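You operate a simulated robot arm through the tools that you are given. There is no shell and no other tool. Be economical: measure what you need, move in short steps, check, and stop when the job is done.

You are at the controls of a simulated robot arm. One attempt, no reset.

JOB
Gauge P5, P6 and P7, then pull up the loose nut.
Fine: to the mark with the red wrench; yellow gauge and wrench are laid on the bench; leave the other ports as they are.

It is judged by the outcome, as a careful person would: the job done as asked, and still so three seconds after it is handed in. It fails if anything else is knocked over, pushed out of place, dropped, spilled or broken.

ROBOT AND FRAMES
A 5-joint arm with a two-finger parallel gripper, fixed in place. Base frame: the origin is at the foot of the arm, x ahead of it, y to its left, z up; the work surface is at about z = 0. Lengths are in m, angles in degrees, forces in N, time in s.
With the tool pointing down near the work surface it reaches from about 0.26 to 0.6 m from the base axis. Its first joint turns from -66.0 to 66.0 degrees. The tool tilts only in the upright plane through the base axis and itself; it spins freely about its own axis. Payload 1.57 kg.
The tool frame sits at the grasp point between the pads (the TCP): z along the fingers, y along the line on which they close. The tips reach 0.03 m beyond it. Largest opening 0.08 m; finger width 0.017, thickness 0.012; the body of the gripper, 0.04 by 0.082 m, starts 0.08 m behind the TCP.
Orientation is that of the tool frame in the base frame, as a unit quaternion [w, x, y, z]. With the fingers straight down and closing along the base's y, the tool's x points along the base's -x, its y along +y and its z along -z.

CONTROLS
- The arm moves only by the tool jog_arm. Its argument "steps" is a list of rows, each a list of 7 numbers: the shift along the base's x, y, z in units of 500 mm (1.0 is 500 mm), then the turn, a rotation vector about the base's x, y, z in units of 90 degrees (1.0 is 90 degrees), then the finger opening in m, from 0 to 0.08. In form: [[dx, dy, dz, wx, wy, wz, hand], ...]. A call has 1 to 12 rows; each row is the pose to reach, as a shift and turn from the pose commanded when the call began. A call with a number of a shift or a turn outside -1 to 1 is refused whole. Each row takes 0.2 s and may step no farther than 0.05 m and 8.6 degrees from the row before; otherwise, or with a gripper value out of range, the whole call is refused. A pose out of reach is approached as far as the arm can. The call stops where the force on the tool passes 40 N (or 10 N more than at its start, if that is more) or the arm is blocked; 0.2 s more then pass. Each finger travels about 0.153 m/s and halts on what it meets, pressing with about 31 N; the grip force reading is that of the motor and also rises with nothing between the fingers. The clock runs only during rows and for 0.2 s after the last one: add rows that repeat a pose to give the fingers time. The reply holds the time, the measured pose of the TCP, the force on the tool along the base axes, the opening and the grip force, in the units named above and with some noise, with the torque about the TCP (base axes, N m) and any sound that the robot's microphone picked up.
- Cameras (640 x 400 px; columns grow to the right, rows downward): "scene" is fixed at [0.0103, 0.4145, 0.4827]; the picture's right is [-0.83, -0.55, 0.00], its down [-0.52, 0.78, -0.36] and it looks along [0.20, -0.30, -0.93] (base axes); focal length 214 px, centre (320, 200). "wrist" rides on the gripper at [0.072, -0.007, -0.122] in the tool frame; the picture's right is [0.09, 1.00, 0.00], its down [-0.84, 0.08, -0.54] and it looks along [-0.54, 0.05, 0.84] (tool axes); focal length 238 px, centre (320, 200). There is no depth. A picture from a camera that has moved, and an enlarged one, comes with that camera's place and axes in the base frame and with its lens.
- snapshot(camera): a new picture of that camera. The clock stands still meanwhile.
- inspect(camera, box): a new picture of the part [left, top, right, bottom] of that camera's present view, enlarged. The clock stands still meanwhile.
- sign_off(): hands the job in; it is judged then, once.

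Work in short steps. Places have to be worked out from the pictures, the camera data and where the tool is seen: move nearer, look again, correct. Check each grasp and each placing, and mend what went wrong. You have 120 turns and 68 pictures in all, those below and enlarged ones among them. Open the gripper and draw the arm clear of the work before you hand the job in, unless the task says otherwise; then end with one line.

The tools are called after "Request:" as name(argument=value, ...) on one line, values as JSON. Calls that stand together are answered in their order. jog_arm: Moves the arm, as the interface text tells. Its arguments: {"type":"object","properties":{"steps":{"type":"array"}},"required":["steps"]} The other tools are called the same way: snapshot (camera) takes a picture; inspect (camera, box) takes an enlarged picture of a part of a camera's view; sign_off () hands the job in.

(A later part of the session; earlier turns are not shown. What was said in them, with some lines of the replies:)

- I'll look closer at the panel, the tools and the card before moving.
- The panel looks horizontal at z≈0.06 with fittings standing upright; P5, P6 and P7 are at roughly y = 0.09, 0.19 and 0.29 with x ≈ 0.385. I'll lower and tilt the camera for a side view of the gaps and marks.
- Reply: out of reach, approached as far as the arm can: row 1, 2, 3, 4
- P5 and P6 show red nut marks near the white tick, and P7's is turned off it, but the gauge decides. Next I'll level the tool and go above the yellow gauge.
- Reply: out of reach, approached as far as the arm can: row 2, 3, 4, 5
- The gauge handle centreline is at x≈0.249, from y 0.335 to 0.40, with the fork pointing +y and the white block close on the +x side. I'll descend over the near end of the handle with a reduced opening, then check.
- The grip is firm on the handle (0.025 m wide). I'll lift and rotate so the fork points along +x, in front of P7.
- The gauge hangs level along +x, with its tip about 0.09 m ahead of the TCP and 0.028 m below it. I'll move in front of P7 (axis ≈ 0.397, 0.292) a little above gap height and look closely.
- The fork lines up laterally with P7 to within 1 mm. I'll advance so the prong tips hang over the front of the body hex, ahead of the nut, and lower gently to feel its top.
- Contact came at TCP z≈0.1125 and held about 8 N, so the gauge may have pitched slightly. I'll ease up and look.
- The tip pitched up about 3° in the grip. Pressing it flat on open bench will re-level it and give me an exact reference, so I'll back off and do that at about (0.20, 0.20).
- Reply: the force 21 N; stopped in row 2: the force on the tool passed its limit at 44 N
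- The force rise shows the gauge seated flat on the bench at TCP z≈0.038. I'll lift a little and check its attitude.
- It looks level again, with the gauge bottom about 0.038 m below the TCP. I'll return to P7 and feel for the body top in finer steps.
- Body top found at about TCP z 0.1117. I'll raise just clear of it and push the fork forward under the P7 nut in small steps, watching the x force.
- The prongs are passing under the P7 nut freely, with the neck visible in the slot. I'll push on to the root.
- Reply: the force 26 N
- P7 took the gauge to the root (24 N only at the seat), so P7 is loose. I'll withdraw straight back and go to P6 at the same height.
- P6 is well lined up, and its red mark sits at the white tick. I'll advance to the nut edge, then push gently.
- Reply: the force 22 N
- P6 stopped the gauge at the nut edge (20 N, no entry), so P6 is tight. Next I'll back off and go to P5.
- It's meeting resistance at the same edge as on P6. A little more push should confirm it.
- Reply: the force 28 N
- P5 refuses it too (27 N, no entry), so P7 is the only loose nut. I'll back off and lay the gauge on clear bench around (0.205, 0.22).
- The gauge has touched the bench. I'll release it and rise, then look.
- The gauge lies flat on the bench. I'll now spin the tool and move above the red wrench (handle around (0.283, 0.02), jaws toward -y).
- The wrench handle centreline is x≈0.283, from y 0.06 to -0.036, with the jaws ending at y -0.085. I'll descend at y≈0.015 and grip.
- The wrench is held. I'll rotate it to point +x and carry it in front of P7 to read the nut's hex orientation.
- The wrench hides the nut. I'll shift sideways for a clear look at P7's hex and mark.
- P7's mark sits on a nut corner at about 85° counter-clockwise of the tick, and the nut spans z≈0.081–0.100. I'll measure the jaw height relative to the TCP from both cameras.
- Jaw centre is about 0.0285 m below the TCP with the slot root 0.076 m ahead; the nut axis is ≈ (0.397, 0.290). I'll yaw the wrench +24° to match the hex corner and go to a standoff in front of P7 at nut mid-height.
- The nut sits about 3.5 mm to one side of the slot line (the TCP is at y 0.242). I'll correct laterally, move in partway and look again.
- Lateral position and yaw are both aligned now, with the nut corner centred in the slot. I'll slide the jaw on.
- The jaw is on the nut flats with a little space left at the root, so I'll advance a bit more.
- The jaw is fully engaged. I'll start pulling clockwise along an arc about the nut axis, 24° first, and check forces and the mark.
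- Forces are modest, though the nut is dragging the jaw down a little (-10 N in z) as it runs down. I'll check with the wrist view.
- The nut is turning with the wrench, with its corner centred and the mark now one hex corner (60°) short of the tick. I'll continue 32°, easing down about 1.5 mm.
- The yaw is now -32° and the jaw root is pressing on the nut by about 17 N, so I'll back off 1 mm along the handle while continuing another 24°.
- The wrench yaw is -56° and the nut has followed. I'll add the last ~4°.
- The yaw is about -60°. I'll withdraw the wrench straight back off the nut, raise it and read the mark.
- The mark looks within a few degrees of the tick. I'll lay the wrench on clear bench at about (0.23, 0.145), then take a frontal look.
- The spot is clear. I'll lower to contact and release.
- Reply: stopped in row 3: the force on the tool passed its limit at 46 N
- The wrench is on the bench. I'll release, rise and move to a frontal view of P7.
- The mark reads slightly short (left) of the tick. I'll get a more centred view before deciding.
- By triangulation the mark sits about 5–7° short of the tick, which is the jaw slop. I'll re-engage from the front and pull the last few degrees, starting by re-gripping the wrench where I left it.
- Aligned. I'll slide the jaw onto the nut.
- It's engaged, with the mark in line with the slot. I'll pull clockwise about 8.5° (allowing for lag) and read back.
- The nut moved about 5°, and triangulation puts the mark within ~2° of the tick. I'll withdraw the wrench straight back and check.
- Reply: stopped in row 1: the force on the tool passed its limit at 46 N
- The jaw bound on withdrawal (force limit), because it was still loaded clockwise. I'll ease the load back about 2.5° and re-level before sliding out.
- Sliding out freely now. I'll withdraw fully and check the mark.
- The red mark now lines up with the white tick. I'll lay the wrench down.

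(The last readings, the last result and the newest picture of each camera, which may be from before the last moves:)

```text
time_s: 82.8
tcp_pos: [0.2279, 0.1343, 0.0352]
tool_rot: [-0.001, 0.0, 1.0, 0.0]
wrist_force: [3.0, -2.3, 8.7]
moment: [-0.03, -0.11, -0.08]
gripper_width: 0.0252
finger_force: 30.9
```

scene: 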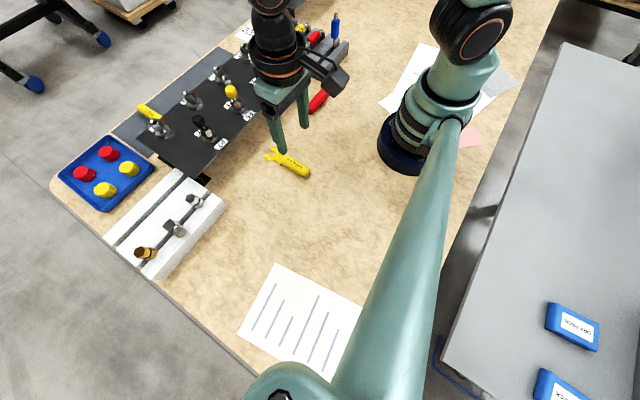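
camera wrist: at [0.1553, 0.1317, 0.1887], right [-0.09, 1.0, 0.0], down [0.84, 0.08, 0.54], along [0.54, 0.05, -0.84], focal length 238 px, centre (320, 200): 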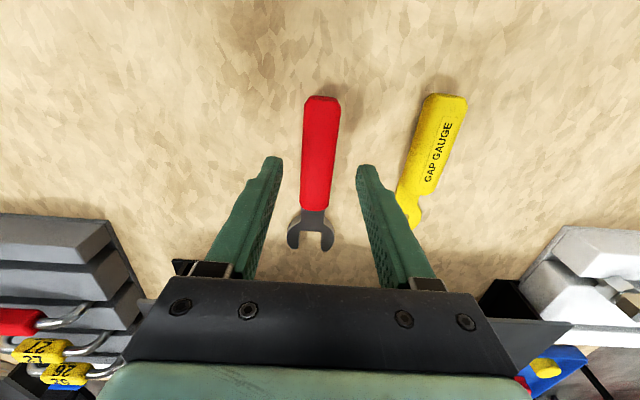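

Bench contact. I'll release and draw clear upward, then move toward a frontal check of P7.

Request:
jog_arm(steps=[[0, 0, 0, 0, 0, 0, 0.035], [0, 0, 0, 0, 0, 0, 0.05], [0, 0, 0, 0, 0, 0, 0.05], [0, 0, 0.06, 0, 0, 0, 0.05], [0, 0, 0.15, 0, 0, 0, 0.05], [0.02, 0.07, 0.24, 0, 0, 0, 0.07], [0.05, 0.15, 0.3, 0, 0, 0, 0.08], [0.09, 0.23, 0.3, 0, 0, 0, 0.08], [0.138, 0.313, 0.3, 0, 0, 0, 0.08], [0.138, 0.313, 0.3, 0, 0, 0, 0.08]])

Request:
inspect(camera="wrist", box=[280, 190, 360, 250])

```text
refused: row 6 steps farther than a row can; nothing moved
```

```text
6.67 times, centred on (320, 220) of wrist
camera zoom: at [0.1551, 0.1288, 0.1575], right [-0.09, 1.0, 0.0], down [0.84, 0.08, 0.54], along [0.54, 0.05, -0.84], focal length 1589 px, centre (320, 67)
```

zoom: 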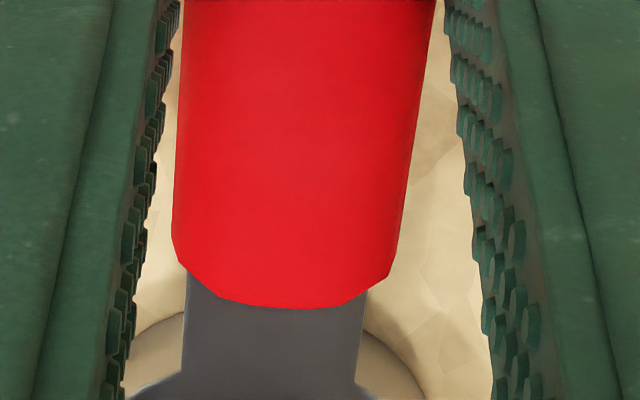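

That call was refused for step size. I'll repeat it with smaller steps.

Request:
jog_arm(steps=[[0, 0, 0, 0, 0, 0, 0.035], [0, 0, 0, 0, 0, 0, 0.05], [0, 0, 0, 0, 0, 0, 0.05], [0, 0, 0.06, 0, 0, 0, 0.05], [0, 0, 0.14, 0, 0, 0, 0.05], [0, 0, 0.22, 0, 0, 0, 0.06], [0.02, 0.04, 0.29, 0, 0, 0, 0.08], [0.05, 0.12, 0.3, 0, 0, 0, 0.08], [0.08, 0.2, 0.3, 0, 0, 0, 0.08], [0.11, 0.28, 0.3, 0, 0, 0, 0.08], [0.138, 0.313, 0.3, 0, 0, 0, 0.08], [0.138, 0.313, 0.3, 0, 0, 0, 0.08]])

Request:
inspect(camera="wrist", box=[280, 190, 360, 250])

```text
time_s: 85.4
tcp_pos: [0.2965, 0.2905, 0.1859]
tool_rot: [-0.001, 0.0, 1.0, 0.0]
wrist_force: [-0.1, 0.2, -0.3]
moment: [-0.02, -0.01, 0.03]
gripper_width: 0.0801
finger_force: 0.1
```

```text
6.67 times, centred on (320, 220) of wrist
camera zoom: at [0.224, 0.2859, 0.3085], right [-0.09, 1.0, 0.0], down [0.84, 0.08, 0.54], along [0.54, 0.05, -0.84], focal length 1589 px, centre (320, 67)
```

zoom: 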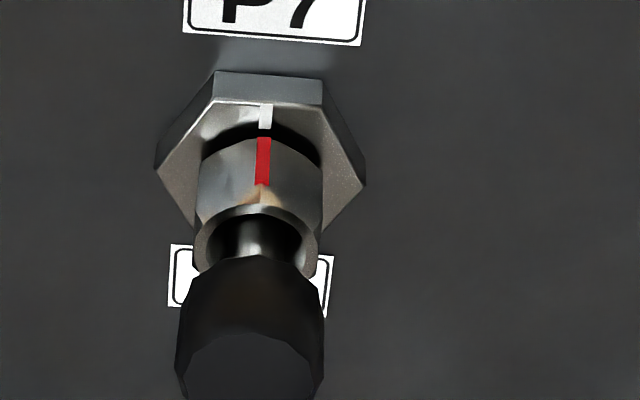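

The mark is on the tick. I'll draw the arm up and clear, then take a final scene check.

Request:
jog_arm(steps=[[0, 0, 0.08, 0, 0, 0, 0.08], [0, 0, 0.16, 0, 0, 0, 0.08], [0, -0.07, 0.22, 0, 0, 0, 0.08], [0, -0.07, 0.22, 0, 0, 0, 0.08]])

Request:
snapshot(camera="wrist")

```text
time_s: 86.4
tcp_pos: [0.2954, 0.2554, 0.2983]
tool_rot: [-0.001, 0.0, 1.0, -0.001]
wrist_force: [0.3, 0.9, 1.5]
moment: [0.03, 0.02, 0.02]
gripper_width: 0.0798
finger_force: 0.2
```

```text
0 pictures are left
camera wrist: at [0.2231, 0.2492, 0.4195], right [-0.09, 1.0, 0.0], down [0.84, 0.08, 0.54], along [0.54, 0.05, -0.84], focal length 238 px, centre (320, 200)
```

wrist: 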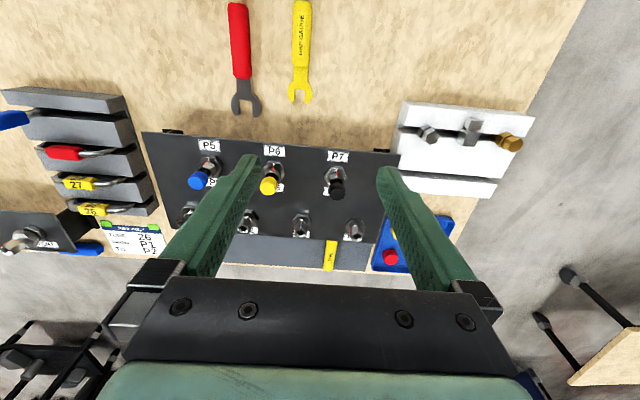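

Both tools lie flat on the bench, the gripper is open and clear, and everything else in view is in place, so I'm handing the job in.

Request:
sign_off()

```text
The job is handed in.
```

I gauged P5, P6 and P7: P5 and P6 refused the gauge, P7 took it and was the loose one, and I pulled P7 up with the red wrench until its red mark met the white tick; gauge and wrench are laid on the bench.
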